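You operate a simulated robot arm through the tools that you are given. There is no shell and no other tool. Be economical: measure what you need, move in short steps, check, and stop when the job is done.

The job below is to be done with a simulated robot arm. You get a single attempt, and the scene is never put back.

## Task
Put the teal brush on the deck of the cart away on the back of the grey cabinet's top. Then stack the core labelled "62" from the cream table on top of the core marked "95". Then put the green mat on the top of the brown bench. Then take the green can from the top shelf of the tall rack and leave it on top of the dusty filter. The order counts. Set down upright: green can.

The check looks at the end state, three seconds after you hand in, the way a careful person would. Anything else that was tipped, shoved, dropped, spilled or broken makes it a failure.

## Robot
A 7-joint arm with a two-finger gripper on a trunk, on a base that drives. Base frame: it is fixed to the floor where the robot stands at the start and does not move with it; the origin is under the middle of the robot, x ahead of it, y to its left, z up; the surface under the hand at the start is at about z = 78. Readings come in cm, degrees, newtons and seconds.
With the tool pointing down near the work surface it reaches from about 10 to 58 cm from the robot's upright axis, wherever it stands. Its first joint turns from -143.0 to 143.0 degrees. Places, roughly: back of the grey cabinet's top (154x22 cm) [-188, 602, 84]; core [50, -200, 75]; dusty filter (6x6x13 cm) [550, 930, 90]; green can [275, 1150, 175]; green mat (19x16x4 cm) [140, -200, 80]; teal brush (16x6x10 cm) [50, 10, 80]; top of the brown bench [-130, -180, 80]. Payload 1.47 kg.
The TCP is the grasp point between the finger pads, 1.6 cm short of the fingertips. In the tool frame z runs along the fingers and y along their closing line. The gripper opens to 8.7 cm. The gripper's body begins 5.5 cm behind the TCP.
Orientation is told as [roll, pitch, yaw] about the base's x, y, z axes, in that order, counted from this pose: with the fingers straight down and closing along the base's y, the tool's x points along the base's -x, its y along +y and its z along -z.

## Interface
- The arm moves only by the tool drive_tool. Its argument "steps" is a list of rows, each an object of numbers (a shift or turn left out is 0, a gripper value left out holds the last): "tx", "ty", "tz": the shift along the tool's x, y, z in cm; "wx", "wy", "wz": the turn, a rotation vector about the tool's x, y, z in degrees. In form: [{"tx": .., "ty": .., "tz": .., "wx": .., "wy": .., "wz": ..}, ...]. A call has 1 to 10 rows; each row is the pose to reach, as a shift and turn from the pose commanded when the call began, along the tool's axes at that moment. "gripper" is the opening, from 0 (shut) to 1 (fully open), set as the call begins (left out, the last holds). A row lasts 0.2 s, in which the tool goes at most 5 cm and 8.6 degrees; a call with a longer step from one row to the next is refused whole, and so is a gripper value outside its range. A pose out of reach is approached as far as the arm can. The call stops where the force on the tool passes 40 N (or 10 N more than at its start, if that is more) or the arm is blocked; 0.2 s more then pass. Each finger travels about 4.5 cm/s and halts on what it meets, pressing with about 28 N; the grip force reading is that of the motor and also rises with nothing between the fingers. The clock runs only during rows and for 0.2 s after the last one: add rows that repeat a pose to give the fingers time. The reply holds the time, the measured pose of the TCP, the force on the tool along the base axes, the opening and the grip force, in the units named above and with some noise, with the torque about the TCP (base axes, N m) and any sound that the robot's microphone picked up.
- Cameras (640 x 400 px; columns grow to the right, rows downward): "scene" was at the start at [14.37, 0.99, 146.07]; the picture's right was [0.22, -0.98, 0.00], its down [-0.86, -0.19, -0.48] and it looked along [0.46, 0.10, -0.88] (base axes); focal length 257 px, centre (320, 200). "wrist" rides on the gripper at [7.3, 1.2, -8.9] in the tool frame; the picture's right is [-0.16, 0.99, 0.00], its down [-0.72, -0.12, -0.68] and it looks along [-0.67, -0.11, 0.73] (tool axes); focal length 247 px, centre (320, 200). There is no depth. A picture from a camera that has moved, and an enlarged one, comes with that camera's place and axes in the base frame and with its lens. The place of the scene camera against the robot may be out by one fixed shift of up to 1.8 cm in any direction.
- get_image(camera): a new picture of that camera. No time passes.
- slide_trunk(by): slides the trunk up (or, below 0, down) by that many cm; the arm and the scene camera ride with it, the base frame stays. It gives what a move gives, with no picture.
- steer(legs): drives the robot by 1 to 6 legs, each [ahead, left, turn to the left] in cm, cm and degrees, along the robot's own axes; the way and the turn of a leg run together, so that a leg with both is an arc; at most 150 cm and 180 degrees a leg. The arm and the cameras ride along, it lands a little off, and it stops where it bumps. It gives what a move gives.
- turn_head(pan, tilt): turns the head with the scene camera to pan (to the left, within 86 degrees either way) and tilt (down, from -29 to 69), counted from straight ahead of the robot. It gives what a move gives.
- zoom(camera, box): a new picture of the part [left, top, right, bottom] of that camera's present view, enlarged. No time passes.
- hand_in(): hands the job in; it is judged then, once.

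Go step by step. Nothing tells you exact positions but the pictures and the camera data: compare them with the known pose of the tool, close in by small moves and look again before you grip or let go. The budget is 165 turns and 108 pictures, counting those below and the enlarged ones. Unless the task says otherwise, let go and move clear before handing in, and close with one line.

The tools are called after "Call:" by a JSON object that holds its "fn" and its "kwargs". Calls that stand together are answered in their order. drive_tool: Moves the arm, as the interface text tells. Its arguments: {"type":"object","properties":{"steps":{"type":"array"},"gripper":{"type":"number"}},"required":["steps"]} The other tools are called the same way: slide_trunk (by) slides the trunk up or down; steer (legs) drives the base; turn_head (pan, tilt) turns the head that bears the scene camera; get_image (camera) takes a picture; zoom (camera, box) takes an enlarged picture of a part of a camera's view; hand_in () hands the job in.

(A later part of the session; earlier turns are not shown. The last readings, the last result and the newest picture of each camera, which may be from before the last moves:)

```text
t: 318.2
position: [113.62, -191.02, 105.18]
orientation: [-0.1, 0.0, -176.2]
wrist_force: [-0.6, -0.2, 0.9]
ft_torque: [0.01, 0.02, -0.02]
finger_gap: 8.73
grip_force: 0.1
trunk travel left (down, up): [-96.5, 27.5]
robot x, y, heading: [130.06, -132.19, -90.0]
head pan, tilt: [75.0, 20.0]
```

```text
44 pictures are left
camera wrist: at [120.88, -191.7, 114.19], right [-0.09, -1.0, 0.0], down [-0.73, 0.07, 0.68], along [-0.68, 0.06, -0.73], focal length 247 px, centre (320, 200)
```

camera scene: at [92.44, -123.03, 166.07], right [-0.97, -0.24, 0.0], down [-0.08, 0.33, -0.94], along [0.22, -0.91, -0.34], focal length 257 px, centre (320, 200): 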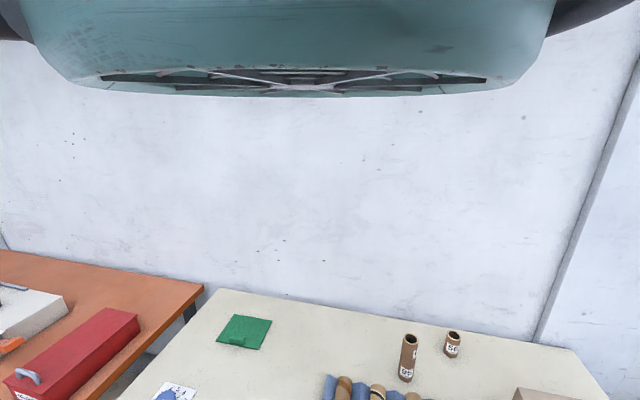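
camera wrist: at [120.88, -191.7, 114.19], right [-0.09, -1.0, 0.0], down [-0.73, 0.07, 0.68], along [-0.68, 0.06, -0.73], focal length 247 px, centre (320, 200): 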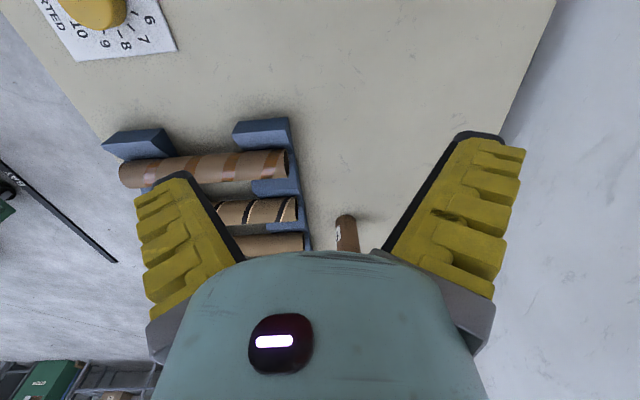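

I'll move the tool east over the mat's grip block.

Call:
{"fn": "drive_tool", "kwargs": {"steps": [{"tx": 4, "ty": 0.05, "wz": 0}, {"tx": 8, "ty": 0.1, "wz": 0}, {"tx": 12, "ty": 0.15}, {"tx": 16, "ty": 0.2}, {"tx": 20, "ty": 0.25}, {"tx": 24, "ty": 0.3}, {"tx": 28, "ty": 0.38, "wz": -3}, {"tx": 28.4, "ty": 0.38, "wz": -3.8}, {"tx": 28.4, "ty": 0.38, "wz": -3.8}]}}

Call:
{"fn": "get_image", "kwargs": {"camera": "wrist"}}

```text
t: 320.2
position: [141.91, -189.44, 105.16]
orientation: [0.0, 0.0, -172.2]
wrist_force: [-0.3, 0.1, -0.7]
ft_torque: [-0.02, 0.01, -0.03]
finger_gap: 8.73
grip_force: 0.1
trunk travel left (down, up): [-96.5, 27.5]
robot x, y, heading: [129.38, -132.38, -90.3]
head pan, tilt: [75.0, 20.0]
```

```text
43 pictures are left
camera wrist: at [149.23, -189.66, 114.15], right [-0.02, -1.0, 0.0], down [-0.73, 0.02, 0.68], along [-0.68, 0.02, -0.73], focal length 247 px, centre (320, 200)
```

wrist: 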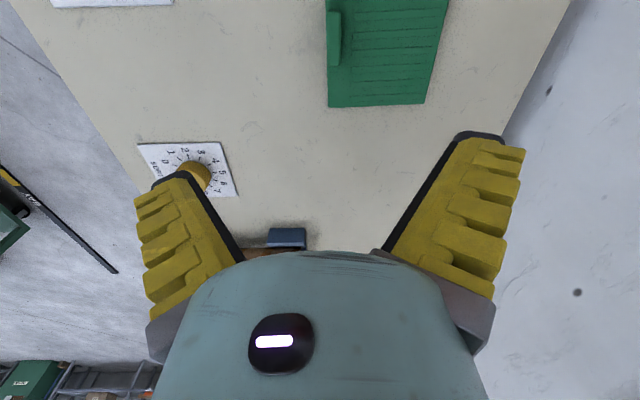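

The block centre is at [142.9, -191.2]. I'll correct position and yaw, and lower with the trunk.

Call:
{"fn": "drive_tool", "kwargs": {"steps": [{"tx": 0.4, "ty": 0.9, "wz": 4}, {"tx": 0.75, "ty": 1.87, "wz": 7.8}, {"tx": 0.75, "ty": 1.87, "wz": 7.8}]}}

Call:
{"fn": "slide_trunk", "kwargs": {"by": -19}}

Call:
{"fn": "get_image", "kwargs": {"camera": "wrist"}}

```text
t: 321.1
position: [143.1, -191.08, 105.14]
orientation: [-0.2, 0.0, 179.9]
wrist_force: [0.3, -0.8, -0.1]
ft_torque: [-0.02, -0.01, 0.0]
finger_gap: 8.72
grip_force: 0.0
trunk travel left (down, up): [-96.5, 27.5]
robot x, y, heading: [130.46, -132.25, -89.9]
head pan, tilt: [75.0, 20.0]
```

```text
t: 323.1
position: [142.82, -191.21, 86.2]
orientation: [-0.1, 0.1, 179.9]
wrist_force: [1.1, 0.7, -0.3]
ft_torque: [0.01, 0.03, 0.02]
finger_gap: 8.69
grip_force: 0.0
trunk travel left (down, up): [-77.5, 46.5]
robot x, y, heading: [130.06, -132.36, -90.2]
head pan, tilt: [75.0, 20.0]
```

```text
42 pictures are left
camera wrist: at [150.19, -192.42, 95.17], right [-0.16, -0.99, 0.0], down [-0.72, 0.12, 0.68], along [-0.67, 0.11, -0.73], focal length 247 px, centre (320, 200)
```

wrist: 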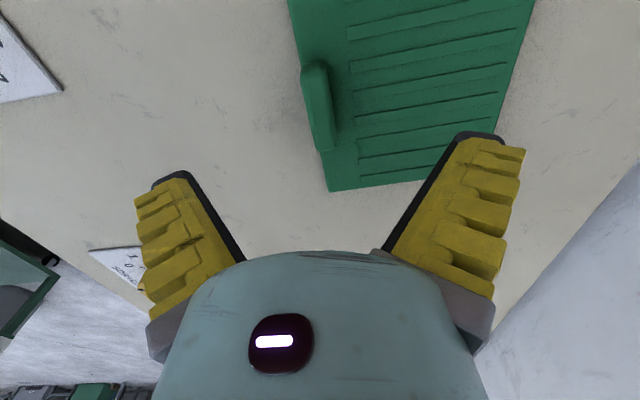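

The hand is over the block. I'll creep 2 cm closer for reach and line up while going down to z 80.

Call:
{"fn": "steer", "kwargs": {"legs": [[2.5, 0, 0]]}}

Call:
{"fn": "drive_tool", "kwargs": {"steps": [{"tx": 0.4, "ty": -1.2, "tz": 1}, {"tx": 0.5, "ty": -2.3, "tz": 3}, {"tx": 0.5, "ty": -2.3, "tz": 5}, {"tx": 0.5, "ty": -2.3, "tz": 6.2}, {"tx": 0.5, "ty": -2.3, "tz": 6.2}]}}

Call:
{"fn": "get_image", "kwargs": {"camera": "wrist"}}

```text
t: 323.9
position: [142.91, -193.66, 86.2]
orientation: [-0.1, 0.0, 179.8]
wrist_force: [-0.8, -0.1, 0.4]
ft_torque: [-0.01, 0.0, 0.03]
finger_gap: 8.69
grip_force: 0.1
trunk travel left (down, up): [-77.5, 46.5]
robot x, y, heading: [130.33, -134.96, -90.0]
head pan, tilt: [75.0, 20.0]
```

```text
t: 325.1
position: [143.47, -191.37, 79.92]
orientation: [-0.1, 0.0, 179.9]
wrist_force: [0.6, -0.1, 0.3]
ft_torque: [0.03, 0.0, 0.02]
finger_gap: 8.69
grip_force: 0.0
trunk travel left (down, up): [-77.5, 46.5]
robot x, y, heading: [130.06, -134.7, -90.2]
head pan, tilt: [75.0, 20.0]
```

```text
41 pictures are left
camera wrist: at [150.65, -192.57, 88.89], right [-0.16, -0.99, 0.0], down [-0.72, 0.12, 0.68], along [-0.67, 0.11, -0.73], focal length 247 px, centre (320, 200)
```

wrist: 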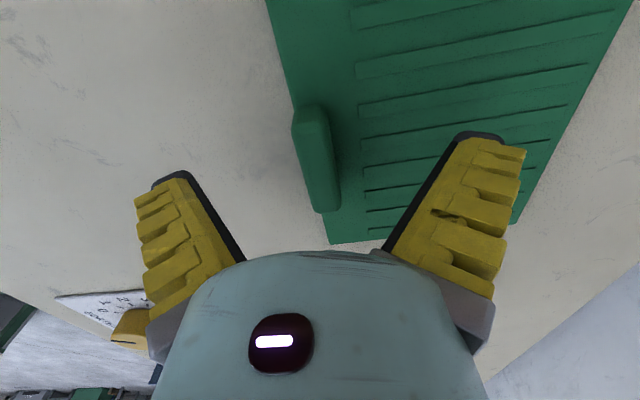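

Well aligned. I'll go down 1.4 cm and close on the block.

Call:
{"fn": "drive_tool", "kwargs": {"steps": [{"tz": 0.7}, {"tz": 1.4}, {"tz": 1.4}]}}

Call:
{"fn": "drive_tool", "kwargs": {"steps": [{"tz": 0}, {"tz": 0}, {"tz": 0}, {"tz": 0}, {"tz": 0}, {"tz": 0}], "gripper": 0}}

```text
t: 325.9
position: [143.48, -191.21, 79.34]
orientation: [0.0, 0.0, 179.9]
wrist_force: [0.2, -0.3, -0.3]
ft_torque: [0.0, 0.02, 0.01]
finger_gap: 8.69
grip_force: 0.0
out of reach, approached as far as the arm can: row 2, 3
trunk travel left (down, up): [-77.5, 46.5]
robot x, y, heading: [130.21, -134.62, -90.1]
head pan, tilt: [75.0, 20.0]
```

```text
t: 327.3
position: [143.55, -191.35, 79.39]
orientation: [-0.2, 0.1, 180.1]
wrist_force: [-2.5, 8.1, 15.1]
ft_torque: [0.06, 0.08, 0.31]
finger_gap: 1.45
grip_force: 28.1
trunk travel left (down, up): [-77.5, 46.5]
robot x, y, heading: [130.19, -134.9, -90.3]
head pan, tilt: [75.0, 20.0]
```

The fingers hold the block (gap 1.45). I'll lift 3 cm with the trunk and check.

Call:
{"fn": "slide_trunk", "kwargs": {"by": 3}}

Call:
{"fn": "get_image", "kwargs": {"camera": "wrist"}}

```text
t: 328.1
position: [143.4, -191.29, 82.37]
orientation: [0.0, 0.0, 179.8]
wrist_force: [0.2, -0.5, -1.3]
ft_torque: [-0.11, -0.18, -0.03]
finger_gap: 0.61
grip_force: 28.2
trunk travel left (down, up): [-80.5, 43.5]
robot x, y, heading: [130.16, -134.39, -90.3]
head pan, tilt: [75.0, 20.0]
```

```text
40 pictures are left
camera wrist: at [150.67, -192.57, 91.25], right [-0.16, -0.99, 0.0], down [-0.72, 0.12, 0.68], along [-0.67, 0.11, -0.73], focal length 247 px, centre (320, 200)
```

wrist: 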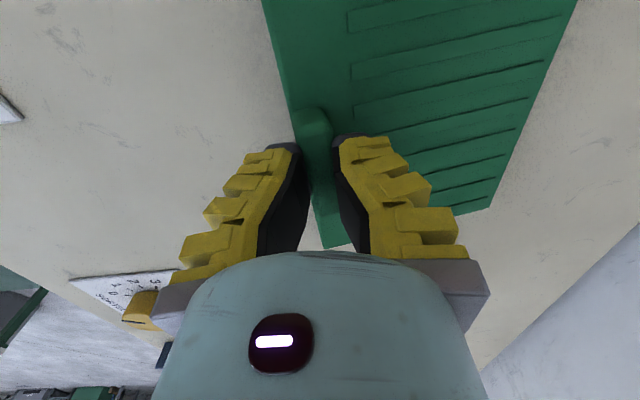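

The grip has slid to the block's top edge. I'll lower again, open and regrip deeper, with the base a little closer.

Call:
{"fn": "slide_trunk", "kwargs": {"by": -3}}

Call:
{"fn": "drive_tool", "kwargs": {"steps": [{"tz": 0}, {"tz": 0}, {"tz": 0}, {"tz": 0}, {"tz": 0}, {"tz": 0}], "gripper": 1}}

Call:
{"fn": "get_image", "kwargs": {"camera": "wrist"}}

```text
t: 328.7
position: [143.57, -191.25, 79.69]
orientation: [-0.4, -0.2, 179.9]
wrist_force: [-2.1, 5.1, 15.0]
ft_torque: [0.09, 0.06, -0.06]
finger_gap: 0.63
grip_force: 28.1
trunk travel left (down, up): [-77.9, 46.1]
robot x, y, heading: [129.9, -134.88, -90.5]
head pan, tilt: [75.0, 20.0]
stopped: the force on the tool passed its limit at 49 N (the readings are from after the stop); the commanded pose is now the measured one
```

```text
t: 330.1
position: [143.47, -191.12, 79.7]
orientation: [-0.4, -0.1, 180.0]
wrist_force: [-0.2, -0.2, -0.6]
ft_torque: [0.0, 0.0, 0.01]
finger_gap: 8.68
grip_force: 0.0
trunk travel left (down, up): [-77.9, 46.1]
robot x, y, heading: [130.11, -134.79, -90.2]
head pan, tilt: [75.0, 20.0]
```

```text
39 pictures are left
camera wrist: at [150.68, -192.51, 88.67], right [-0.16, -0.99, -0.01], down [-0.72, 0.11, 0.68], along [-0.67, 0.11, -0.73], focal length 247 px, centre (320, 200)
```

wrist: 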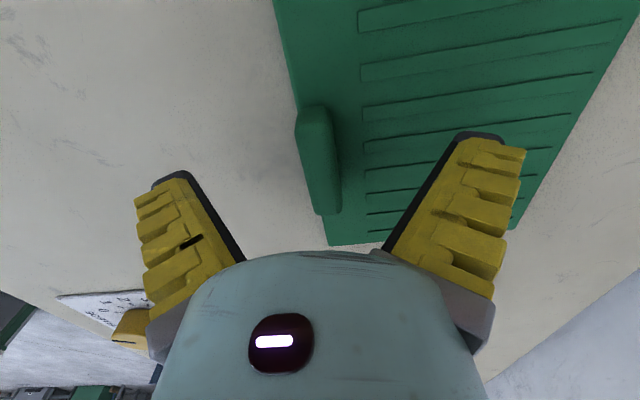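

The mat lies flat again, only slightly shifted. I'll bring the base 2 cm nearer so the arm can get lower, and then feel down for the mat's surface with open fingers.

Call:
{"fn": "steer", "kwargs": {"legs": [[2, 0, 0]]}}

Call:
{"fn": "drive_tool", "kwargs": {"steps": [{"ty": -1.8}, {"ty": -1.8, "tz": 0.7, "wx": 0.4}, {"ty": -1.8, "tz": 1.3, "wx": 0.4}, {"ty": -1.8, "tz": 1.3, "wx": 0.4}]}}

Call:
{"fn": "drive_tool", "kwargs": {"steps": [{"tz": 0.3}, {"tz": 0.6}, {"tz": 0.9}, {"tz": 1.2}, {"tz": 1.2}]}}

```text
t: 330.9
position: [143.46, -193.24, 79.83]
orientation: [-0.4, -0.2, 179.9]
wrist_force: [-1.0, 0.1, 0.3]
ft_torque: [0.02, -0.02, 0.0]
finger_gap: 8.69
grip_force: 0.0
trunk travel left (down, up): [-77.9, 46.1]
robot x, y, heading: [130.14, -136.69, -90.3]
head pan, tilt: [75.0, 20.0]
```

```text
t: 331.9
position: [143.47, -191.36, 78.44]
orientation: [-0.8, 0.0, 180.1]
wrist_force: [0.1, 0.2, 0.0]
ft_torque: [-0.01, 0.02, -0.01]
finger_gap: 8.7
grip_force: 0.0
trunk travel left (down, up): [-77.9, 46.1]
robot x, y, heading: [129.81, -136.7, -90.1]
head pan, tilt: [75.0, 20.0]
```

```text
t: 333.1
position: [143.33, -191.14, 78.13]
orientation: [-0.8, 0.0, 179.9]
wrist_force: [0.5, 0.4, -0.3]
ft_torque: [0.03, 0.02, 0.02]
finger_gap: 8.68
grip_force: 0.0
out of reach, approached as far as the arm can: row 2, 3, 4, 5
trunk travel left (down, up): [-77.9, 46.1]
robot x, y, heading: [129.73, -136.91, -90.3]
head pan, tilt: [75.0, 20.0]
```

No contact yet at z 78.1, and the arm is at its limit. I'll lower with the trunk by up to 1 cm.

Call:
{"fn": "slide_trunk", "kwargs": {"by": -0.7}}

Call:
{"fn": "drive_tool", "kwargs": {"steps": [{"ty": 0}, {"ty": 0}, {"ty": 0}, {"ty": 0}, {"ty": 0}, {"ty": 0}], "gripper": 0}}

Call:
{"fn": "get_image", "kwargs": {"camera": "wrist"}}

```text
t: 333.6
position: [143.19, -191.2, 77.39]
orientation: [-0.7, -0.1, 180.0]
wrist_force: [-0.3, -0.4, -0.6]
ft_torque: [0.01, 0.0, -0.01]
finger_gap: 8.71
grip_force: 0.0
trunk travel left (down, up): [-77.2, 46.8]
robot x, y, heading: [129.95, -136.17, -90.0]
head pan, tilt: [75.0, 20.0]
```

```text
t: 335.1
position: [143.27, -191.19, 77.6]
orientation: [-0.8, -0.3, 180.0]
wrist_force: [-5.3, 10.5, 37.9]
ft_torque: [-0.5, 0.07, -0.02]
finger_gap: 1.42
grip_force: 27.8
trunk travel left (down, up): [-77.2, 46.8]
robot x, y, heading: [130.01, -136.86, -90.1]
head pan, tilt: [75.0, 20.0]
```

```text
38 pictures are left
camera wrist: at [150.45, -192.62, 86.44], right [-0.16, -0.99, -0.01], down [-0.72, 0.11, 0.68], along [-0.67, 0.12, -0.73], focal length 247 px, centre (320, 200)
```

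wrist: 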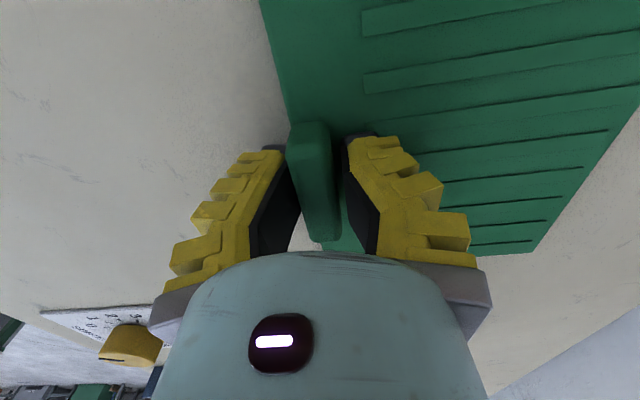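

The grip is now at the block's base. I'll relieve the pressure and lift a little, watching the gap.

Call:
{"fn": "slide_trunk", "kwargs": {"by": 1}}

Call:
{"fn": "slide_trunk", "kwargs": {"by": 3}}

Call:
{"fn": "get_image", "kwargs": {"camera": "wrist"}}

```text
t: 335.6
position: [143.3, -191.07, 78.33]
orientation: [-0.9, -0.1, 179.9]
wrist_force: [0.4, -0.4, -2.8]
ft_torque: [0.1, 0.01, 0.02]
finger_gap: 0.88
grip_force: 28.0
trunk travel left (down, up): [-78.2, 45.8]
robot x, y, heading: [129.53, -136.81, -90.1]
head pan, tilt: [75.0, 20.0]
```

```text
t: 336.4
position: [143.15, -191.06, 81.45]
orientation: [-0.8, -0.1, 179.9]
wrist_force: [0.8, -0.2, -2.7]
ft_torque: [0.14, 0.02, 0.02]
finger_gap: 0.95
grip_force: 28.2
trunk travel left (down, up): [-81.2, 42.8]
robot x, y, heading: [130.03, -137.04, -90.4]
head pan, tilt: [75.0, 20.0]
```

```text
37 pictures are left
camera wrist: at [150.43, -192.46, 90.28], right [-0.16, -0.99, -0.01], down [-0.72, 0.11, 0.68], along [-0.67, 0.12, -0.73], focal length 247 px, centre (320, 200)
```

wrist: 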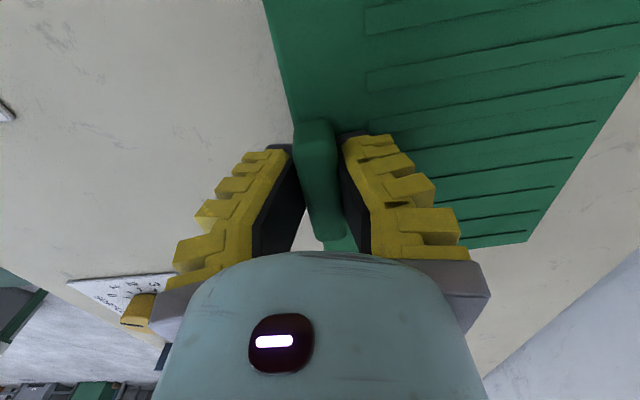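

The mat is fully lifted: weight reads about 2.5 N and the gap is stable. I'll raise the trunk and back away from the table.

Call:
{"fn": "slide_trunk", "kwargs": {"by": 12}}

Call:
{"fn": "steer", "kwargs": {"legs": [[-57, 0, 0]]}}

Call:
{"fn": "get_image", "kwargs": {"camera": "wrist"}}

```text
t: 337.9
position: [143.17, -191.0, 93.37]
orientation: [-0.8, -0.1, 179.8]
wrist_force: [-0.8, 0.6, -2.2]
ft_torque: [0.13, 0.02, -0.02]
finger_gap: 0.99
grip_force: 28.4
trunk travel left (down, up): [-93.2, 30.8]
robot x, y, heading: [129.95, -136.9, -90.2]
head pan, tilt: [75.0, 20.0]
```

```text
t: 341.1
position: [143.47, -134.29, 93.41]
orientation: [-0.7, -0.1, -179.9]
wrist_force: [-0.1, -0.5, -2.9]
ft_torque: [0.14, 0.04, 0.03]
finger_gap: 0.94
grip_force: 28.0
trunk travel left (down, up): [-93.2, 30.8]
robot x, y, heading: [130.09, -79.98, -89.9]
head pan, tilt: [75.0, 20.0]
```

```text
36 pictures are left
camera wrist: at [150.75, -135.57, 102.3], right [-0.16, -0.99, -0.01], down [-0.72, 0.11, 0.68], along [-0.67, 0.12, -0.73], focal length 247 px, centre (320, 200)
```

wrist: 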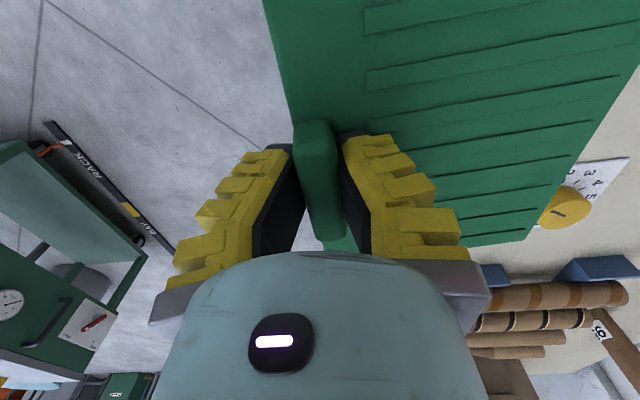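

The mat is secure. I'll back up another 8 cm to clear the scale column and strafe west past it towards the brown bench.

Call:
{"fn": "steer", "kwargs": {"legs": [[-8, 0, 0], [0, -150, 0], [0, -75, 0]]}}

Call:
{"fn": "get_image", "kwargs": {"camera": "wrist"}}

```text
t: 352.9
position: [-81.4, -127.01, 93.42]
orientation: [-0.8, -0.1, -179.5]
wrist_force: [-0.3, 0.0, -2.7]
ft_torque: [0.11, -0.03, -0.02]
finger_gap: 0.87
grip_force: 28.2
trunk travel left (down, up): [-93.2, 30.8]
robot x, y, heading: [-95.01, -72.63, -89.9]
head pan, tilt: [75.0, 20.0]
```

```text
35 pictures are left
camera wrist: at [-74.19, -128.34, 102.3], right [-0.15, -0.99, -0.01], down [-0.72, 0.1, 0.68], along [-0.67, 0.11, -0.73], focal length 247 px, centre (320, 200)
```

wrist: 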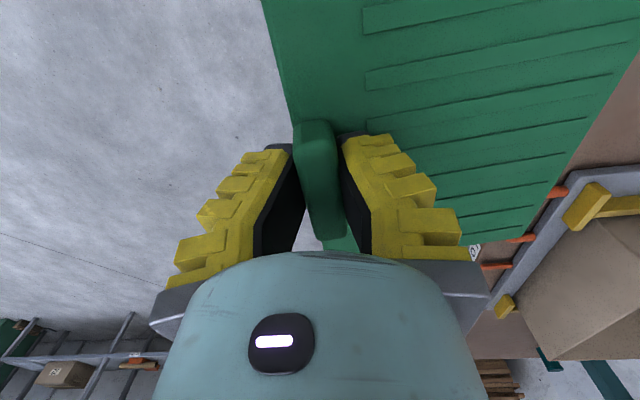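

The bench lies just ahead to the right. I'll turn the robot right to get a head-camera view of its top.

Call:
{"fn": "steer", "kwargs": {"legs": [[0, 0, -62]]}}

Call:
{"fn": "get_image", "kwargs": {"camera": "scene"}}

```text
t: 356.0
position: [-136.21, -110.78, 93.45]
orientation: [-0.8, -0.1, 119.1]
wrist_force: [-0.3, 0.0, -3.0]
ft_torque: [0.12, -0.14, 0.02]
finger_gap: 0.88
grip_force: 27.8
trunk travel left (down, up): [-93.2, 30.8]
robot x, y, heading: [-95.56, -72.91, -150.8]
head pan, tilt: [75.0, 20.0]
```

```text
34 pictures are left
camera scene: at [-97.97, -85.6, 162.75], right [-0.97, -0.24, 0.0], down [-0.08, 0.33, -0.94], along [0.23, -0.91, -0.34], focal length 257 px, centre (320, 200)
```

scene: 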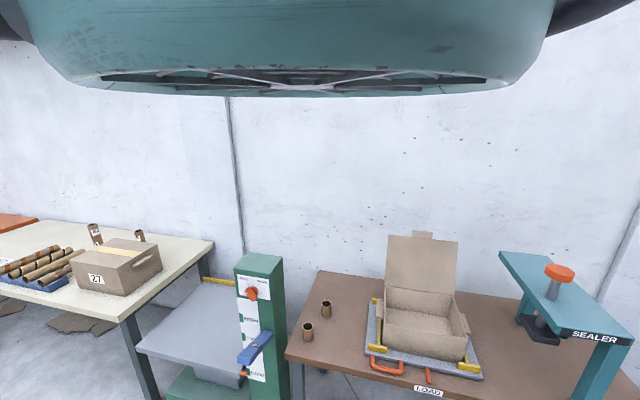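

The bench's free area is its back left part, behind the two small cores and beside the box tray: about x -70 to -95, y -178 to -204. I'll raise the mat, face the bench and approach with the hand near x -81.

Call:
{"fn": "slide_trunk", "kwargs": {"by": 8}}

Call:
{"fn": "steer", "kwargs": {"legs": [[0, 0, 60.8], [0, -4, 0]]}}

Call:
{"fn": "drive_tool", "kwargs": {"steps": [{"tx": 1}, {"tx": 2}, {"tx": 3.2}, {"tx": 4.5}, {"tx": 4.5}]}}

Call:
{"fn": "steer", "kwargs": {"legs": [[30, 0, 0]]}}

Call:
{"fn": "get_image", "kwargs": {"camera": "wrist"}}

```text
t: 357.2
position: [-136.12, -110.76, 101.37]
orientation: [-0.8, -0.1, 119.1]
wrist_force: [0.1, -0.6, -2.5]
ft_torque: [0.07, -0.13, 0.03]
finger_gap: 0.91
grip_force: 28.1
trunk travel left (down, up): [-101.2, 22.8]
robot x, y, heading: [-95.01, -73.14, -151.1]
head pan, tilt: [75.0, 20.0]
```

```text
t: 360.7
position: [-85.66, -127.05, 101.45]
orientation: [-0.8, -0.1, -180.0]
wrist_force: [0.7, 0.1, -3.4]
ft_torque: [0.12, -0.01, -0.01]
finger_gap: 0.91
grip_force: 28.1
trunk travel left (down, up): [-101.2, 22.8]
robot x, y, heading: [-99.65, -72.88, -90.0]
head pan, tilt: [75.0, 20.0]
```

```text
t: 361.9
position: [-82.7, -126.38, 102.14]
orientation: [-0.8, -0.1, -179.9]
wrist_force: [0.0, -0.5, -2.6]
ft_torque: [0.14, 0.0, -0.05]
finger_gap: 0.88
grip_force: 27.8
out of reach, approached as far as the arm can: row 1, 2, 3, 4, 5
trunk travel left (down, up): [-101.2, 22.8]
robot x, y, heading: [-99.23, -73.01, -90.2]
head pan, tilt: [75.0, 20.0]
```

```text
t: 364.0
position: [-82.49, -156.06, 102.14]
orientation: [-0.8, -0.1, -179.8]
wrist_force: [0.6, -1.0, -2.6]
ft_torque: [0.13, -0.01, 0.0]
finger_gap: 0.87
grip_force: 28.4
trunk travel left (down, up): [-101.2, 22.8]
robot x, y, heading: [-99.27, -102.45, -89.9]
head pan, tilt: [75.0, 20.0]
```

```text
33 pictures are left
camera wrist: at [-75.39, -157.44, 111.06], right [-0.15, -0.99, -0.01], down [-0.72, 0.1, 0.68], along [-0.67, 0.12, -0.73], focal length 247 px, centre (320, 200)
```

wrist: 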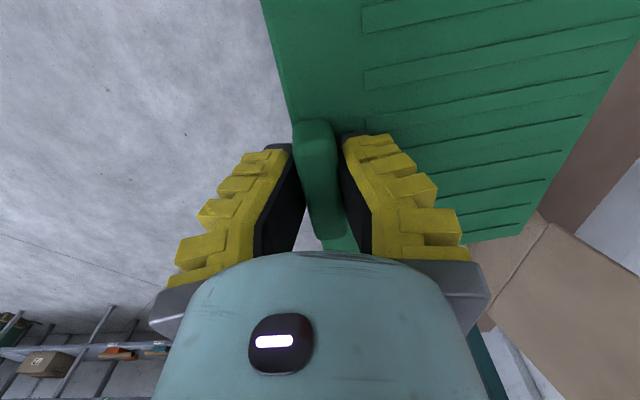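

The mat's west edge clears the box lid by several centimetres. I'll shift 2.5 cm east while driving the last 29 cm forward, still high.

Call:
{"fn": "steer", "kwargs": {"legs": [[14, 2.5, 0], [15, 0, 0]]}}

Call:
{"fn": "get_image", "kwargs": {"camera": "wrist"}}

```text
t: 366.3
position: [-80.31, -184.98, 102.08]
orientation: [-0.8, -0.1, -180.0]
wrist_force: [-0.8, 0.8, -1.9]
ft_torque: [0.14, 0.0, 0.01]
finger_gap: 0.85
grip_force: 28.0
trunk travel left (down, up): [-101.2, 22.8]
robot x, y, heading: [-96.77, -131.31, -90.1]
head pan, tilt: [75.0, 20.0]
```

```text
32 pictures are left
camera wrist: at [-73.05, -186.39, 111.06], right [-0.16, -0.99, -0.01], down [-0.72, 0.11, 0.68], along [-0.67, 0.12, -0.73], focal length 247 px, centre (320, 200)
```

wrist: 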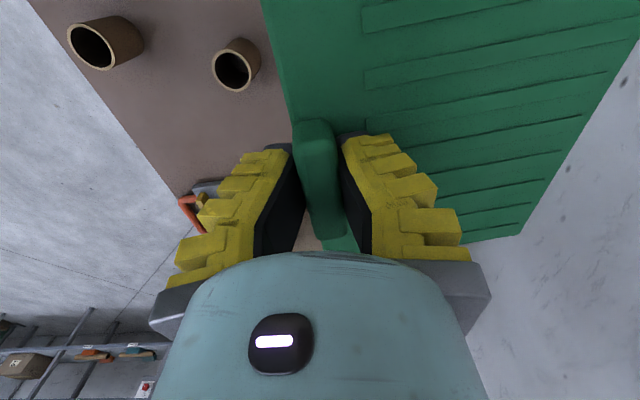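

A core stands near [-79, -176], so I'll place at y -186 and later open the fingers only part way. Lowering first to about z 85.5.

Call:
{"fn": "drive_tool", "kwargs": {"steps": [{"ty": 0.5}, {"ty": 1.0}, {"ty": 1.0}]}}

Call:
{"fn": "slide_trunk", "kwargs": {"by": -16.5}}

Call:
{"fn": "get_image", "kwargs": {"camera": "wrist"}}

```text
t: 367.1
position: [-80.86, -185.68, 102.5]
orientation: [-0.8, -0.1, -180.0]
wrist_force: [0.7, -0.5, -2.9]
ft_torque: [0.14, 0.01, -0.02]
finger_gap: 0.94
grip_force: 27.8
out of reach, approached as far as the arm can: row 1, 2, 3
trunk travel left (down, up): [-101.2, 22.8]
robot x, y, heading: [-96.68, -131.24, -90.4]
head pan, tilt: [75.0, 20.0]
```

```text
t: 368.9
position: [-80.72, -185.77, 86.07]
orientation: [-0.8, -0.1, -180.0]
wrist_force: [0.4, 0.1, -1.7]
ft_torque: [0.15, -0.03, 0.0]
finger_gap: 0.89
grip_force: 27.8
trunk travel left (down, up): [-84.7, 39.3]
robot x, y, heading: [-97.1, -131.14, -90.0]
head pan, tilt: [75.0, 20.0]
```

```text
31 pictures are left
camera wrist: at [-73.57, -187.08, 94.91], right [-0.16, -0.99, -0.01], down [-0.72, 0.11, 0.68], along [-0.67, 0.12, -0.73], focal length 247 px, centre (320, 200)
```

wrist: 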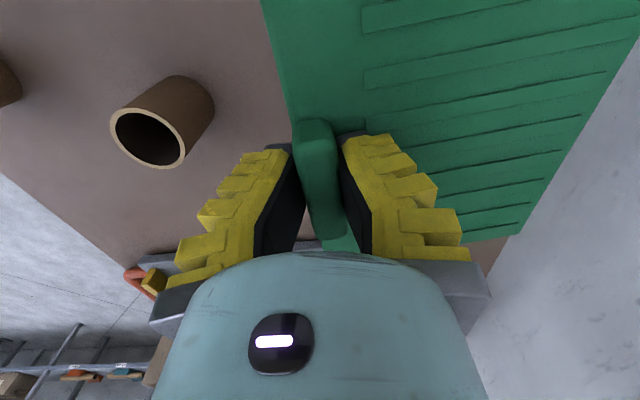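

The bench's back edge is near y -206 and the core is clear at y -175. I'll lower in stages with force checks.

Call:
{"fn": "slide_trunk", "kwargs": {"by": -5}}

Call:
{"fn": "slide_trunk", "kwargs": {"by": -1.5}}

Call:
{"fn": "get_image", "kwargs": {"camera": "wrist"}}

```text
t: 369.9
position: [-80.81, -185.74, 81.12]
orientation: [-0.8, -0.1, -180.1]
wrist_force: [0.2, 0.2, -2.5]
ft_torque: [0.15, -0.02, -0.02]
finger_gap: 0.88
grip_force: 28.2
trunk travel left (down, up): [-79.7, 44.3]
robot x, y, heading: [-96.91, -131.4, -90.3]
head pan, tilt: [75.0, 20.0]
```

```text
t: 370.5
position: [-80.87, -185.72, 79.58]
orientation: [-0.8, 0.0, -180.0]
wrist_force: [-0.9, -0.3, -1.5]
ft_torque: [0.17, 0.0, 0.0]
finger_gap: 0.85
grip_force: 27.9
trunk travel left (down, up): [-78.2, 45.8]
robot x, y, heading: [-96.7, -131.11, -90.0]
head pan, tilt: [75.0, 20.0]
```

```text
30 pictures are left
camera wrist: at [-73.57, -187.09, 88.41], right [-0.16, -0.99, -0.01], down [-0.72, 0.11, 0.68], along [-0.67, 0.12, -0.73], focal length 247 px, centre (320, 200)
```

wrist: 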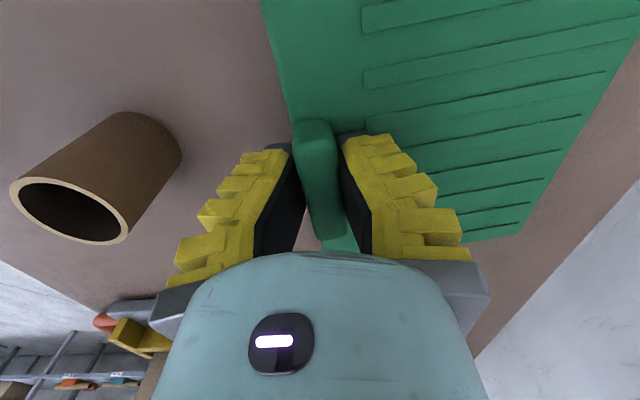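

The mat lies over the bench with room on all sides. Lowering on.

Call:
{"fn": "slide_trunk", "kwargs": {"by": -1}}

Call:
{"fn": "slide_trunk", "kwargs": {"by": -0.8}}

Call:
{"fn": "slide_trunk", "kwargs": {"by": -0.8}}

```text
t: 371.1
position: [-80.77, -185.7, 78.42]
orientation: [-0.8, -0.1, -180.0]
wrist_force: [-0.3, 0.9, -1.1]
ft_torque: [-0.02, 0.09, 0.0]
finger_gap: 0.77
grip_force: 28.2
trunk travel left (down, up): [-77.2, 46.8]
robot x, y, heading: [-96.6, -130.85, -90.0]
head pan, tilt: [75.0, 20.0]
```

```text
t: 371.6
position: [-80.81, -185.66, 77.72]
orientation: [-0.9, 0.0, -179.9]
wrist_force: [0.3, 1.3, -1.2]
ft_torque: [-0.01, 0.15, -0.07]
finger_gap: 0.89
grip_force: 27.8
trunk travel left (down, up): [-76.4, 47.6]
robot x, y, heading: [-96.81, -130.9, -90.0]
head pan, tilt: [75.0, 20.0]
```

```text
t: 372.0
position: [-80.76, -185.69, 77.59]
orientation: [-1.1, -0.2, -179.9]
wrist_force: [-1.8, 4.9, 14.7]
ft_torque: [-0.11, 0.03, -0.12]
finger_gap: 1.19
grip_force: 28.2
trunk travel left (down, up): [-76.1, 47.9]
robot x, y, heading: [-96.46, -131.43, -89.9]
head pan, tilt: [75.0, 20.0]
stopped: the force on the tool passed its limit at 50 N (the readings are from after the stop); the commanded pose is now the measured one
```

The mat rests on the bench. I'll open the fingers part way and lift with the trunk.

Call:
{"fn": "drive_tool", "kwargs": {"steps": [{"tz": -0.2}, {"tz": -0.2}, {"tz": -0.2}, {"tz": -0.2}], "gripper": 0.45}}

Call:
{"fn": "slide_trunk", "kwargs": {"by": 5}}

Call:
{"fn": "slide_trunk", "kwargs": {"by": 15}}

Call:
{"fn": "get_image", "kwargs": {"camera": "wrist"}}

```text
t: 373.0
position: [-80.77, -185.62, 77.62]
orientation: [-1.1, 0.0, -180.0]
wrist_force: [0.4, -0.2, -0.7]
ft_torque: [-0.02, 0.0, 0.0]
finger_gap: 4.5
grip_force: 4.0
trunk travel left (down, up): [-76.1, 47.9]
robot x, y, heading: [-96.72, -131.45, -90.2]
head pan, tilt: [75.0, 20.0]
```

```text
t: 373.9
position: [-80.76, -185.53, 82.69]
orientation: [-1.1, -0.1, -179.9]
wrist_force: [-0.2, 0.8, 0.0]
ft_torque: [0.03, 0.02, 0.0]
finger_gap: 4.48
grip_force: 4.7
trunk travel left (down, up): [-81.1, 42.9]
robot x, y, heading: [-96.74, -131.17, -90.1]
head pan, tilt: [75.0, 20.0]
```

```text
t: 375.7
position: [-80.85, -185.58, 97.59]
orientation: [-1.2, -0.2, -180.0]
wrist_force: [-0.2, 0.6, 0.0]
ft_torque: [-0.02, -0.01, -0.04]
finger_gap: 4.49
grip_force: 4.1
trunk travel left (down, up): [-96.1, 27.9]
robot x, y, heading: [-96.74, -131.33, -90.0]
head pan, tilt: [75.0, 20.0]
```

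```text
29 pictures are left
camera wrist: at [-73.54, -187.01, 106.52], right [-0.16, -0.99, -0.02], down [-0.72, 0.1, 0.68], along [-0.67, 0.12, -0.73], focal length 247 px, centre (320, 200)
```

wrist: 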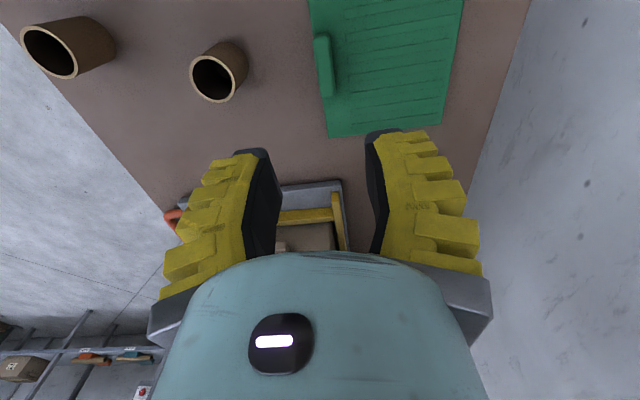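

The mat lies flat on the bench, clear of the cores and the box. Last is the green can at [275, 1150, 175]; I'll back off, turn round and drive north by the known way.

Call:
{"fn": "steer", "kwargs": {"legs": [[-61, 0, 0], [0, 0, 180], [150, 0, 0], [150, 0, 0], [150, 0, 0], [0, 0, -64]]}}

Call:
{"fn": "steer", "kwargs": {"legs": [[120, 0, 0], [119, 0, 0], [0, 0, 64], [150, 0, 0], [150, 0, 0]]}}

Call:
{"fn": "turn_head", "kwargs": {"pan": 75, "tilt": 10}}

Call:
{"fn": "get_image", "kwargs": {"camera": "wrist"}}

```text
t: 410.3
position: [-41.21, 415.92, 97.56]
orientation: [-1.1, -0.1, -65.4]
wrist_force: [-0.5, 0.1, -0.4]
ft_torque: [0.01, 0.0, -0.04]
finger_gap: 4.51
grip_force: 4.7
trunk travel left (down, up): [-96.1, 27.9]
robot x, y, heading: [-83.93, 379.05, 24.3]
head pan, tilt: [75.0, 20.0]
```

```text
t: 438.9
position: [127.04, 831.59, 97.54]
orientation: [-1.0, 0.0, -1.4]
wrist_force: [-0.4, -0.1, -0.5]
ft_torque: [-0.03, 0.01, 0.02]
finger_gap: 4.5
grip_force: 4.3
trunk travel left (down, up): [-96.1, 27.9]
robot x, y, heading: [141.27, 777.17, 88.3]
head pan, tilt: [75.0, 20.0]
```

```text
t: 439.6
position: [126.97, 831.58, 97.63]
orientation: [-1.1, -0.1, -1.6]
wrist_force: [0.3, -0.1, 0.6]
ft_torque: [0.0, -0.01, -0.04]
finger_gap: 4.49
grip_force: 4.2
trunk travel left (down, up): [-96.1, 27.9]
robot x, y, heading: [141.68, 776.89, 88.5]
head pan, tilt: [75.0, 10.0]
```

```text
28 pictures are left
camera wrist: at [119.63, 833.0, 106.53], right [0.18, 0.98, -0.02], down [0.72, -0.12, 0.68], along [0.67, -0.14, -0.73], focal length 247 px, centre (320, 200)
```

wrist: 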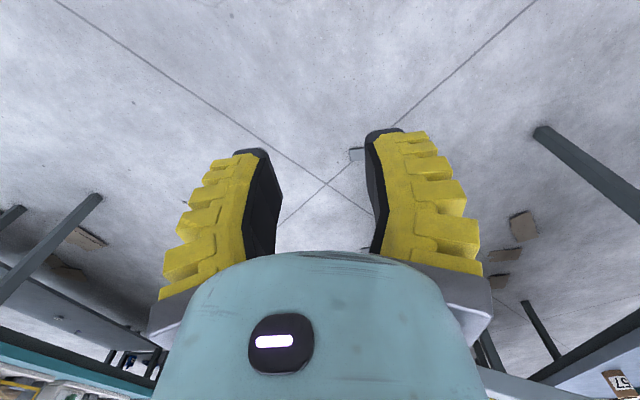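

I'm in the aisle at [141, 777]. I'll turn the robot right to look north-east with the head camera at the rack and the filter.

Call:
{"fn": "steer", "kwargs": {"legs": [[0, 0, -93]]}}

Call:
{"fn": "get_image", "kwargs": {"camera": "scene"}}

```text
t: 443.9
position: [196.79, 787.91, 97.58]
orientation: [-1.1, -0.1, -94.9]
wrist_force: [0.3, -0.7, -0.5]
ft_torque: [-0.01, -0.02, 0.0]
finger_gap: 4.5
grip_force: 4.0
trunk travel left (down, up): [-96.1, 27.9]
robot x, y, heading: [141.6, 776.36, -4.9]
head pan, tilt: [75.0, 10.0]
```

```text
27 pictures are left
camera scene: at [152.57, 784.48, 167.29], right [0.94, -0.34, 0.0], down [-0.06, -0.16, -0.98], along [0.34, 0.93, -0.17], focal length 257 px, centre (320, 200)
```

scene: 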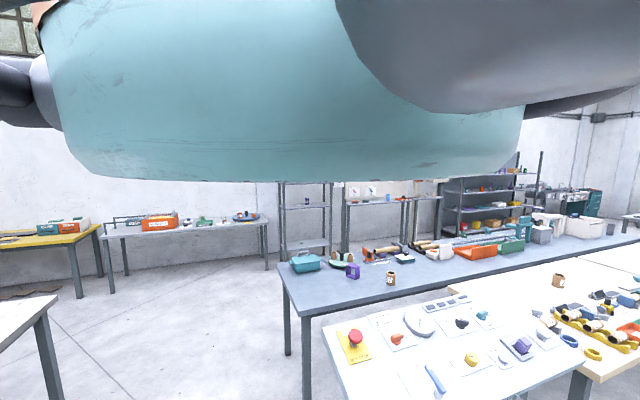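

The tall rack stands at about x 237–320, y 1130–1190, with open floor in front of it. I'll raise the trunk fully and drive round to look at its top shelf.

Call:
{"fn": "slide_trunk", "kwargs": {"by": 27}}

Call:
{"fn": "steer", "kwargs": {"legs": [[0, 0, 95], [150, 0, 0], [128, 0, 0], [0, 0, -95], [75, 0, 0]]}}

Call:
{"fn": "get_image", "kwargs": {"camera": "scene"}}

```text
t: 446.7
position: [196.89, 788.01, 124.58]
orientation: [-1.1, -0.1, -94.9]
wrist_force: [0.1, 0.2, 0.3]
ft_torque: [0.0, 0.01, 0.02]
finger_gap: 4.48
grip_force: 3.9
trunk travel left (down, up): [-123.1, 0.9]
robot x, y, heading: [141.28, 777.08, -5.0]
head pan, tilt: [75.0, 10.0]
```

```text
t: 471.8
position: [264.88, 1060.58, 124.67]
orientation: [-1.0, -0.2, -93.6]
wrist_force: [-0.2, -0.2, 0.1]
ft_torque: [-0.03, 0.04, -0.05]
finger_gap: 4.47
grip_force: 4.5
trunk travel left (down, up): [-123.1, 0.9]
robot x, y, heading: [209.82, 1048.48, -4.0]
head pan, tilt: [75.0, 10.0]
```

```text
26 pictures are left
camera scene: at [220.61, 1056.01, 194.29], right [0.95, -0.32, 0.0], down [-0.06, -0.16, -0.98], along [0.32, 0.93, -0.17], focal length 257 px, centre (320, 200)
```

scene: 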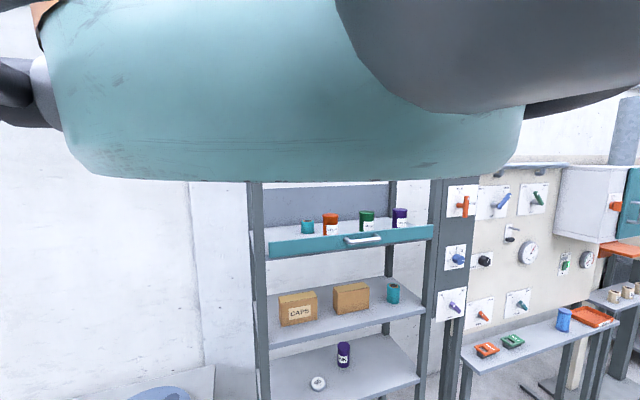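

Call:
{"fn": "zoom", "kwargs": {"camera": "scene", "box": [240, 170, 460, 307]}}

```text
2.91 times, centred on (350, 238) of scene
camera zoom: at [220.61, 1056.01, 194.29], right [0.95, -0.32, 0.0], down [-0.06, -0.16, -0.98], along [0.32, 0.93, -0.17], focal length 747 px, centre (233, 88)
```

zoom: 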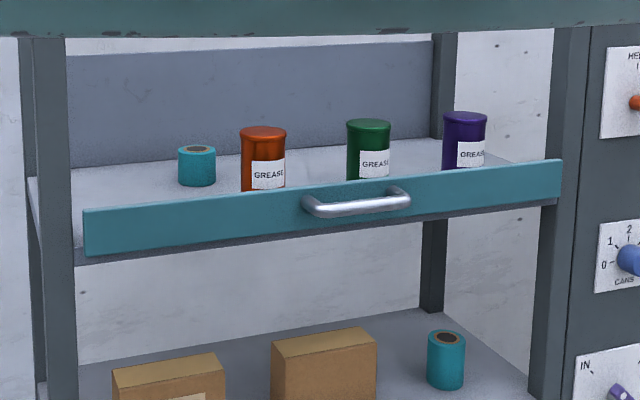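

The green can stands behind a teal rail on the top shelf, near [274, 1150], top about z 171. A vertical hand can't get that high, so I'll turn the hand round (camera on top) and test a forward-tilted pose in free air here.

Call:
{"fn": "drive_tool", "kwargs": {"steps": [{"wz": 8.5, "tz": 2}, {"wz": 17, "tz": 4}, {"wz": 25.5, "tz": 5}, {"wz": 34, "tz": 5}, {"wz": 42.5, "tz": 5}, {"wz": 51, "tz": 5}, {"wz": 59.5, "tz": 5}, {"wz": 68, "tz": 5}, {"wz": 76.5, "tz": 5}, {"wz": 85, "tz": 5}], "gripper": 1}}

Call:
{"fn": "drive_tool", "kwargs": {"steps": [{"wz": 4.5}, {"wz": 4.5, "wy": 0}, {"wz": 4.5, "wy": 0}]}}

Call:
{"fn": "drive_tool", "kwargs": {"steps": [{"wy": 8}, {"wy": 16}, {"wy": 24}, {"wy": 32}, {"wy": 40}, {"wy": 48}, {"wy": 56}, {"wy": 60}, {"wy": 60}]}}

```text
t: 474.0
position: [261.85, 1056.84, 121.89]
orientation: [-0.1, -1.1, -178.8]
wrist_force: [1.7, 0.4, 0.8]
ft_torque: [-0.09, 0.06, 0.04]
finger_gap: 8.71
grip_force: 0.1
out of reach, approached as far as the arm can: row 1, 2, 3, 4, 5, 6, 7, 8, 9, 10
trunk travel left (down, up): [-123.1, 0.9]
robot x, y, heading: [209.55, 1048.12, -3.6]
head pan, tilt: [75.0, 10.0]
```

```text
t: 474.8
position: [261.9, 1056.75, 122.04]
orientation: [0.0, -1.0, 176.8]
wrist_force: [0.0, 1.1, -0.2]
ft_torque: [0.01, 0.03, -0.01]
finger_gap: 8.7
grip_force: 0.1
trunk travel left (down, up): [-123.1, 0.9]
robot x, y, heading: [209.95, 1047.98, -3.7]
head pan, tilt: [75.0, 10.0]
```

```text
t: 476.8
position: [261.77, 1056.4, 123.25]
orientation: [0.1, 59.0, 177.1]
wrist_force: [0.1, -0.1, -0.1]
ft_torque: [0.02, 0.0, -0.02]
finger_gap: 8.69
grip_force: 0.1
out of reach, approached as far as the arm can: row 6, 8, 9
trunk travel left (down, up): [-123.1, 0.9]
robot x, y, heading: [209.47, 1047.88, -3.8]
head pan, tilt: [75.0, 10.0]
```

The 59 degree tilt works. Now I'll raise it by 48 cm in the same place.

Call:
{"fn": "drive_tool", "kwargs": {"steps": [{"tx": 4.1, "tz": -2.5}, {"tx": 8.2, "tz": -5}, {"tx": 12.3, "tz": -7.4}, {"tx": 16.4, "tz": -9.9}, {"tx": 20.5, "tz": -12.4}, {"tx": 24.6, "tz": -14.8}, {"tx": 28.7, "tz": -17.3}, {"tx": 32.8, "tz": -19.8}, {"tx": 36.9, "tz": -22.2}, {"tx": 41.1, "tz": -24.7}]}}

Call:
{"fn": "get_image", "kwargs": {"camera": "scene"}}

```text
t: 479.2
position: [266.04, 1065.6, 170.31]
orientation: [2.7, 54.7, -177.4]
wrist_force: [0.3, -0.7, -0.6]
ft_torque: [0.02, 0.02, 0.0]
finger_gap: 8.68
grip_force: 0.1
out of reach, approached as far as the arm can: row 4, 5, 6, 7, 8, 9, 10
trunk travel left (down, up): [-123.1, 0.9]
robot x, y, heading: [209.73, 1048.3, -3.7]
head pan, tilt: [75.0, 10.0]
stopped in row 10: the arm was blocked; the commanded pose is now the measured one
```

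```text
24 pictures are left
camera scene: at [220.61, 1056.02, 194.28], right [0.95, -0.32, 0.0], down [-0.06, -0.16, -0.98], along [0.32, 0.93, -0.17], focal length 257 px, centre (320, 200)
```

scene: 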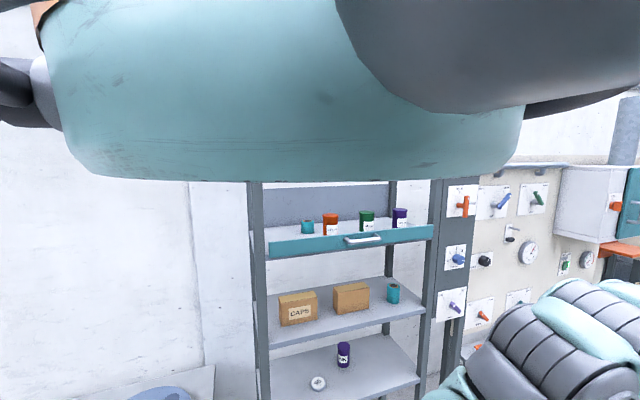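

It reaches z 170 at about 59 cm out with a 55 degree tilt, enough for the can. I'll face the rack and stand off in front of the can to measure it with the wrist camera.

Call:
{"fn": "steer", "kwargs": {"legs": [[0, 0, 94], [0, -85, 0]]}}

Call:
{"fn": "get_image", "kwargs": {"camera": "wrist"}}

```text
t: 487.7
position: [271.31, 1104.74, 170.27]
orientation: [2.7, 54.8, -81.8]
wrist_force: [0.6, -0.6, -0.7]
ft_torque: [0.01, 0.02, -0.02]
finger_gap: 8.7
grip_force: 0.2
trunk travel left (down, up): [-123.1, 0.9]
robot x, y, heading: [294.45, 1050.3, 91.8]
head pan, tilt: [75.0, 10.0]
```

```text
23 pictures are left
camera wrist: at [272.39, 1101.82, 181.45], right [0.99, 0.01, -0.1], down [-0.01, -0.98, -0.2], along [-0.1, 0.2, -0.97], focal length 247 px, centre (320, 200)
```

wrist: 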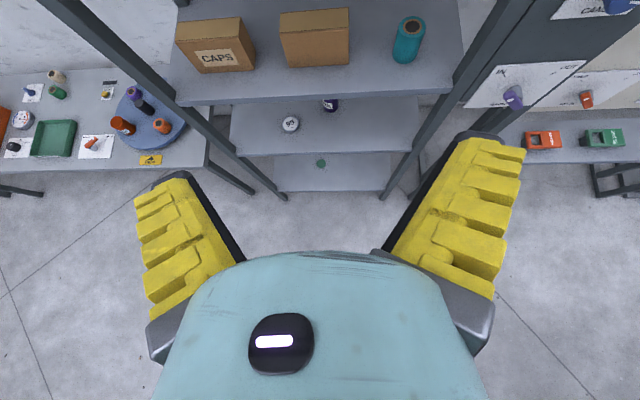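

From here the wrist camera looks down and misses the top shelf. I'll turn the robot once more for a second head-camera view of the can, to triangulate it.

Call:
{"fn": "steer", "kwargs": {"legs": [[0, 0, -80]]}}

Call:
{"fn": "zoom", "kwargs": {"camera": "scene", "box": [100, 130, 420, 330]}}

```text
t: 491.5
position: [343.64, 1082.95, 170.34]
orientation: [2.8, 54.8, -161.4]
wrist_force: [0.9, -0.6, 0.0]
ft_torque: [0.0, 0.01, 0.02]
finger_gap: 8.71
grip_force: 0.0
trunk travel left (down, up): [-123.1, 0.9]
robot x, y, heading: [294.0, 1050.44, 12.3]
head pan, tilt: [75.0, 10.0]
```

```text
2.00 times, centred on (260, 230) of scene
camera zoom: at [302.54, 1060.86, 194.29], right [1.0, -0.05, 0.0], down [-0.01, -0.17, -0.98], along [0.05, 0.98, -0.17], focal length 514 px, centre (440, 140)
```

zoom: 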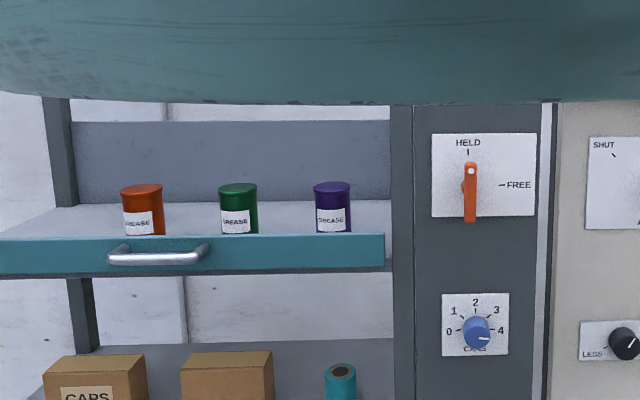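

Triangulated: can top at about [272.3, 1147.4, 171.3], 6.8 cm wide, standing behind a rail whose top is at z 166, y 1138. I'll lower 1.3 cm, face the rack squarely and advance until the wrist camera sees the can.

Call:
{"fn": "slide_trunk", "kwargs": {"by": -1.3}}

Call:
{"fn": "steer", "kwargs": {"legs": [[0, 0, 78], [24, 0, 0]]}}

```text
t: 492.1
position: [343.52, 1082.9, 169.0]
orientation: [2.7, 54.9, -161.4]
wrist_force: [-0.4, 0.1, -0.3]
ft_torque: [0.0, 0.01, 0.02]
finger_gap: 8.71
grip_force: 0.1
trunk travel left (down, up): [-121.8, 2.2]
robot x, y, heading: [294.11, 1050.68, 12.4]
head pan, tilt: [75.0, 10.0]
```

```text
t: 497.3
position: [271.71, 1129.28, 169.13]
orientation: [2.7, 55.0, -82.7]
wrist_force: [-0.5, -0.5, -0.4]
ft_torque: [-0.02, 0.0, 0.01]
finger_gap: 8.71
grip_force: 0.0
trunk travel left (down, up): [-121.8, 2.2]
robot x, y, heading: [293.68, 1074.5, 90.8]
head pan, tilt: [75.0, 10.0]
```

I'm 18 cm short of the can. I'll advance 9 cm more and look.

Call:
{"fn": "steer", "kwargs": {"legs": [[9.5, 0, 0]]}}

Call:
{"fn": "get_image", "kwargs": {"camera": "wrist"}}

```text
t: 498.4
position: [271.53, 1138.82, 169.09]
orientation: [2.8, 54.9, -82.7]
wrist_force: [-0.1, 0.1, 0.0]
ft_torque: [-0.02, 0.01, 0.01]
finger_gap: 8.68
grip_force: 0.0
trunk travel left (down, up): [-121.8, 2.2]
robot x, y, heading: [293.65, 1083.81, 91.0]
head pan, tilt: [75.0, 10.0]
```

```text
21 pictures are left
camera wrist: at [272.59, 1135.66, 180.16], right [0.99, 0.0, -0.1], down [-0.02, -0.98, -0.2], along [-0.1, 0.21, -0.97], focal length 247 px, centre (320, 200)
```

wrist: 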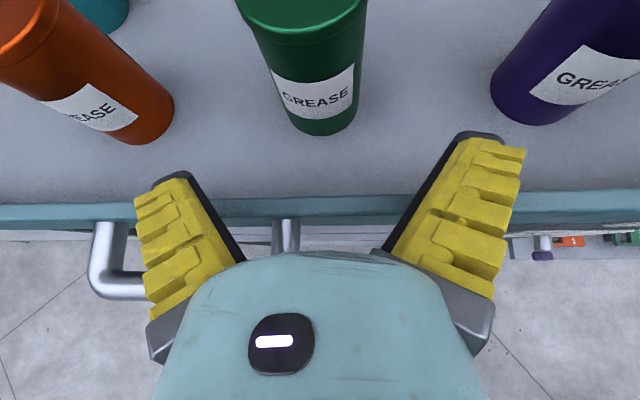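

The can is centred at about [271.0, 1147.5] and the fingers straddle it nicely. I'll advance the last 8.6 cm with 0.4 cm to the left.

Call:
{"fn": "steer", "kwargs": {"legs": [[4, 0.4, 0], [4.4, 0, 0]]}}

Call:
{"fn": "get_image", "kwargs": {"camera": "wrist"}}

```text
t: 499.8
position: [270.97, 1147.26, 169.12]
orientation: [2.7, 55.0, -82.7]
wrist_force: [0.5, -0.5, -0.7]
ft_torque: [0.02, -0.02, 0.02]
finger_gap: 8.7
grip_force: 0.1
trunk travel left (down, up): [-121.8, 2.2]
robot x, y, heading: [293.32, 1092.15, 91.0]
head pan, tilt: [75.0, 10.0]
```

```text
20 pictures are left
camera wrist: at [272.03, 1144.07, 180.16], right [0.99, 0.0, -0.1], down [-0.02, -0.98, -0.2], along [-0.1, 0.21, -0.97], focal length 247 px, centre (320, 200)
```

wrist: 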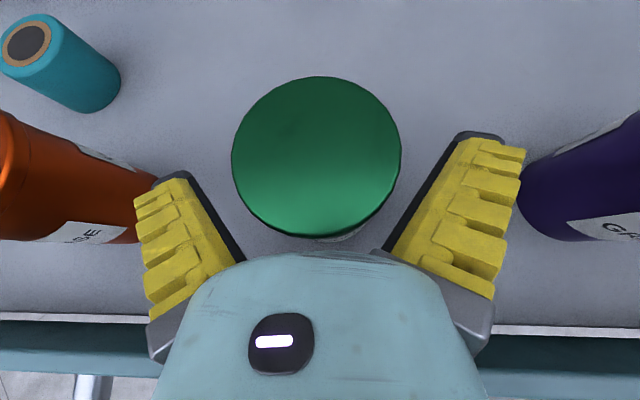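

The can's lid is centred between the fingers. Closing.

Call:
{"fn": "drive_tool", "kwargs": {"steps": [{"tz": 0}, {"tz": 0}, {"tz": 0}, {"tz": 0}, {"tz": 0}], "gripper": 0}}

Call:
{"fn": "slide_trunk", "kwargs": {"by": 2}}

Call:
{"fn": "get_image", "kwargs": {"camera": "wrist"}}

```text
t: 501.0
position: [271.0, 1147.26, 168.93]
orientation: [2.6, 54.9, -82.8]
wrist_force: [0.0, 1.1, 0.1]
ft_torque: [0.1, 0.05, -0.02]
finger_gap: 5.84
grip_force: 28.3
trunk travel left (down, up): [-121.8, 2.2]
robot x, y, heading: [293.28, 1092.49, 91.0]
head pan, tilt: [75.0, 10.0]
```

```text
t: 501.7
position: [270.97, 1147.15, 171.01]
orientation: [2.7, 54.8, -82.7]
wrist_force: [0.3, -0.6, -3.3]
ft_torque: [-0.04, 0.01, 0.03]
finger_gap: 5.86
grip_force: 27.7
trunk travel left (down, up): [-123.8, 0.2]
robot x, y, heading: [293.01, 1092.47, 91.2]
head pan, tilt: [75.0, 10.0]
```

```text
19 pictures are left
camera wrist: at [272.03, 1144.07, 182.13], right [0.99, 0.0, -0.1], down [-0.02, -0.98, -0.2], along [-0.1, 0.2, -0.97], focal length 247 px, centre (320, 200)
```

wrist: 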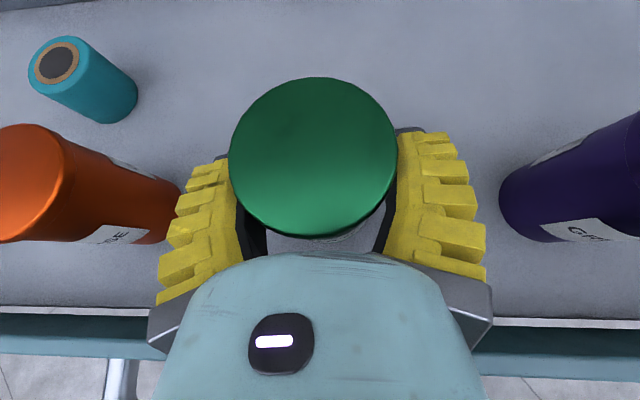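

The can is held and lifted 2 cm, but it must clear the rail, so I need about 4 cm more. The trunk is at its top; I'll raise with the arm.

Call:
{"fn": "drive_tool", "kwargs": {"steps": [{"tx": 0.8, "tz": -0.6}, {"tx": 1.6, "tz": -1.15}, {"tx": 2.5, "tz": -1.7}, {"tx": 3.3, "tz": -2.3}, {"tx": 4.1, "tz": -2.9}, {"tx": 4.1, "tz": -2.9}]}}

```text
t: 503.1
position: [270.88, 1147.18, 176.22]
orientation: [2.6, 54.8, -82.7]
wrist_force: [0.0, 0.4, -3.1]
ft_torque: [-0.03, 0.02, 0.01]
finger_gap: 5.85
grip_force: 28.0
trunk travel left (down, up): [-123.8, 0.2]
robot x, y, heading: [293.08, 1092.29, 90.9]
head pan, tilt: [75.0, 10.0]
```

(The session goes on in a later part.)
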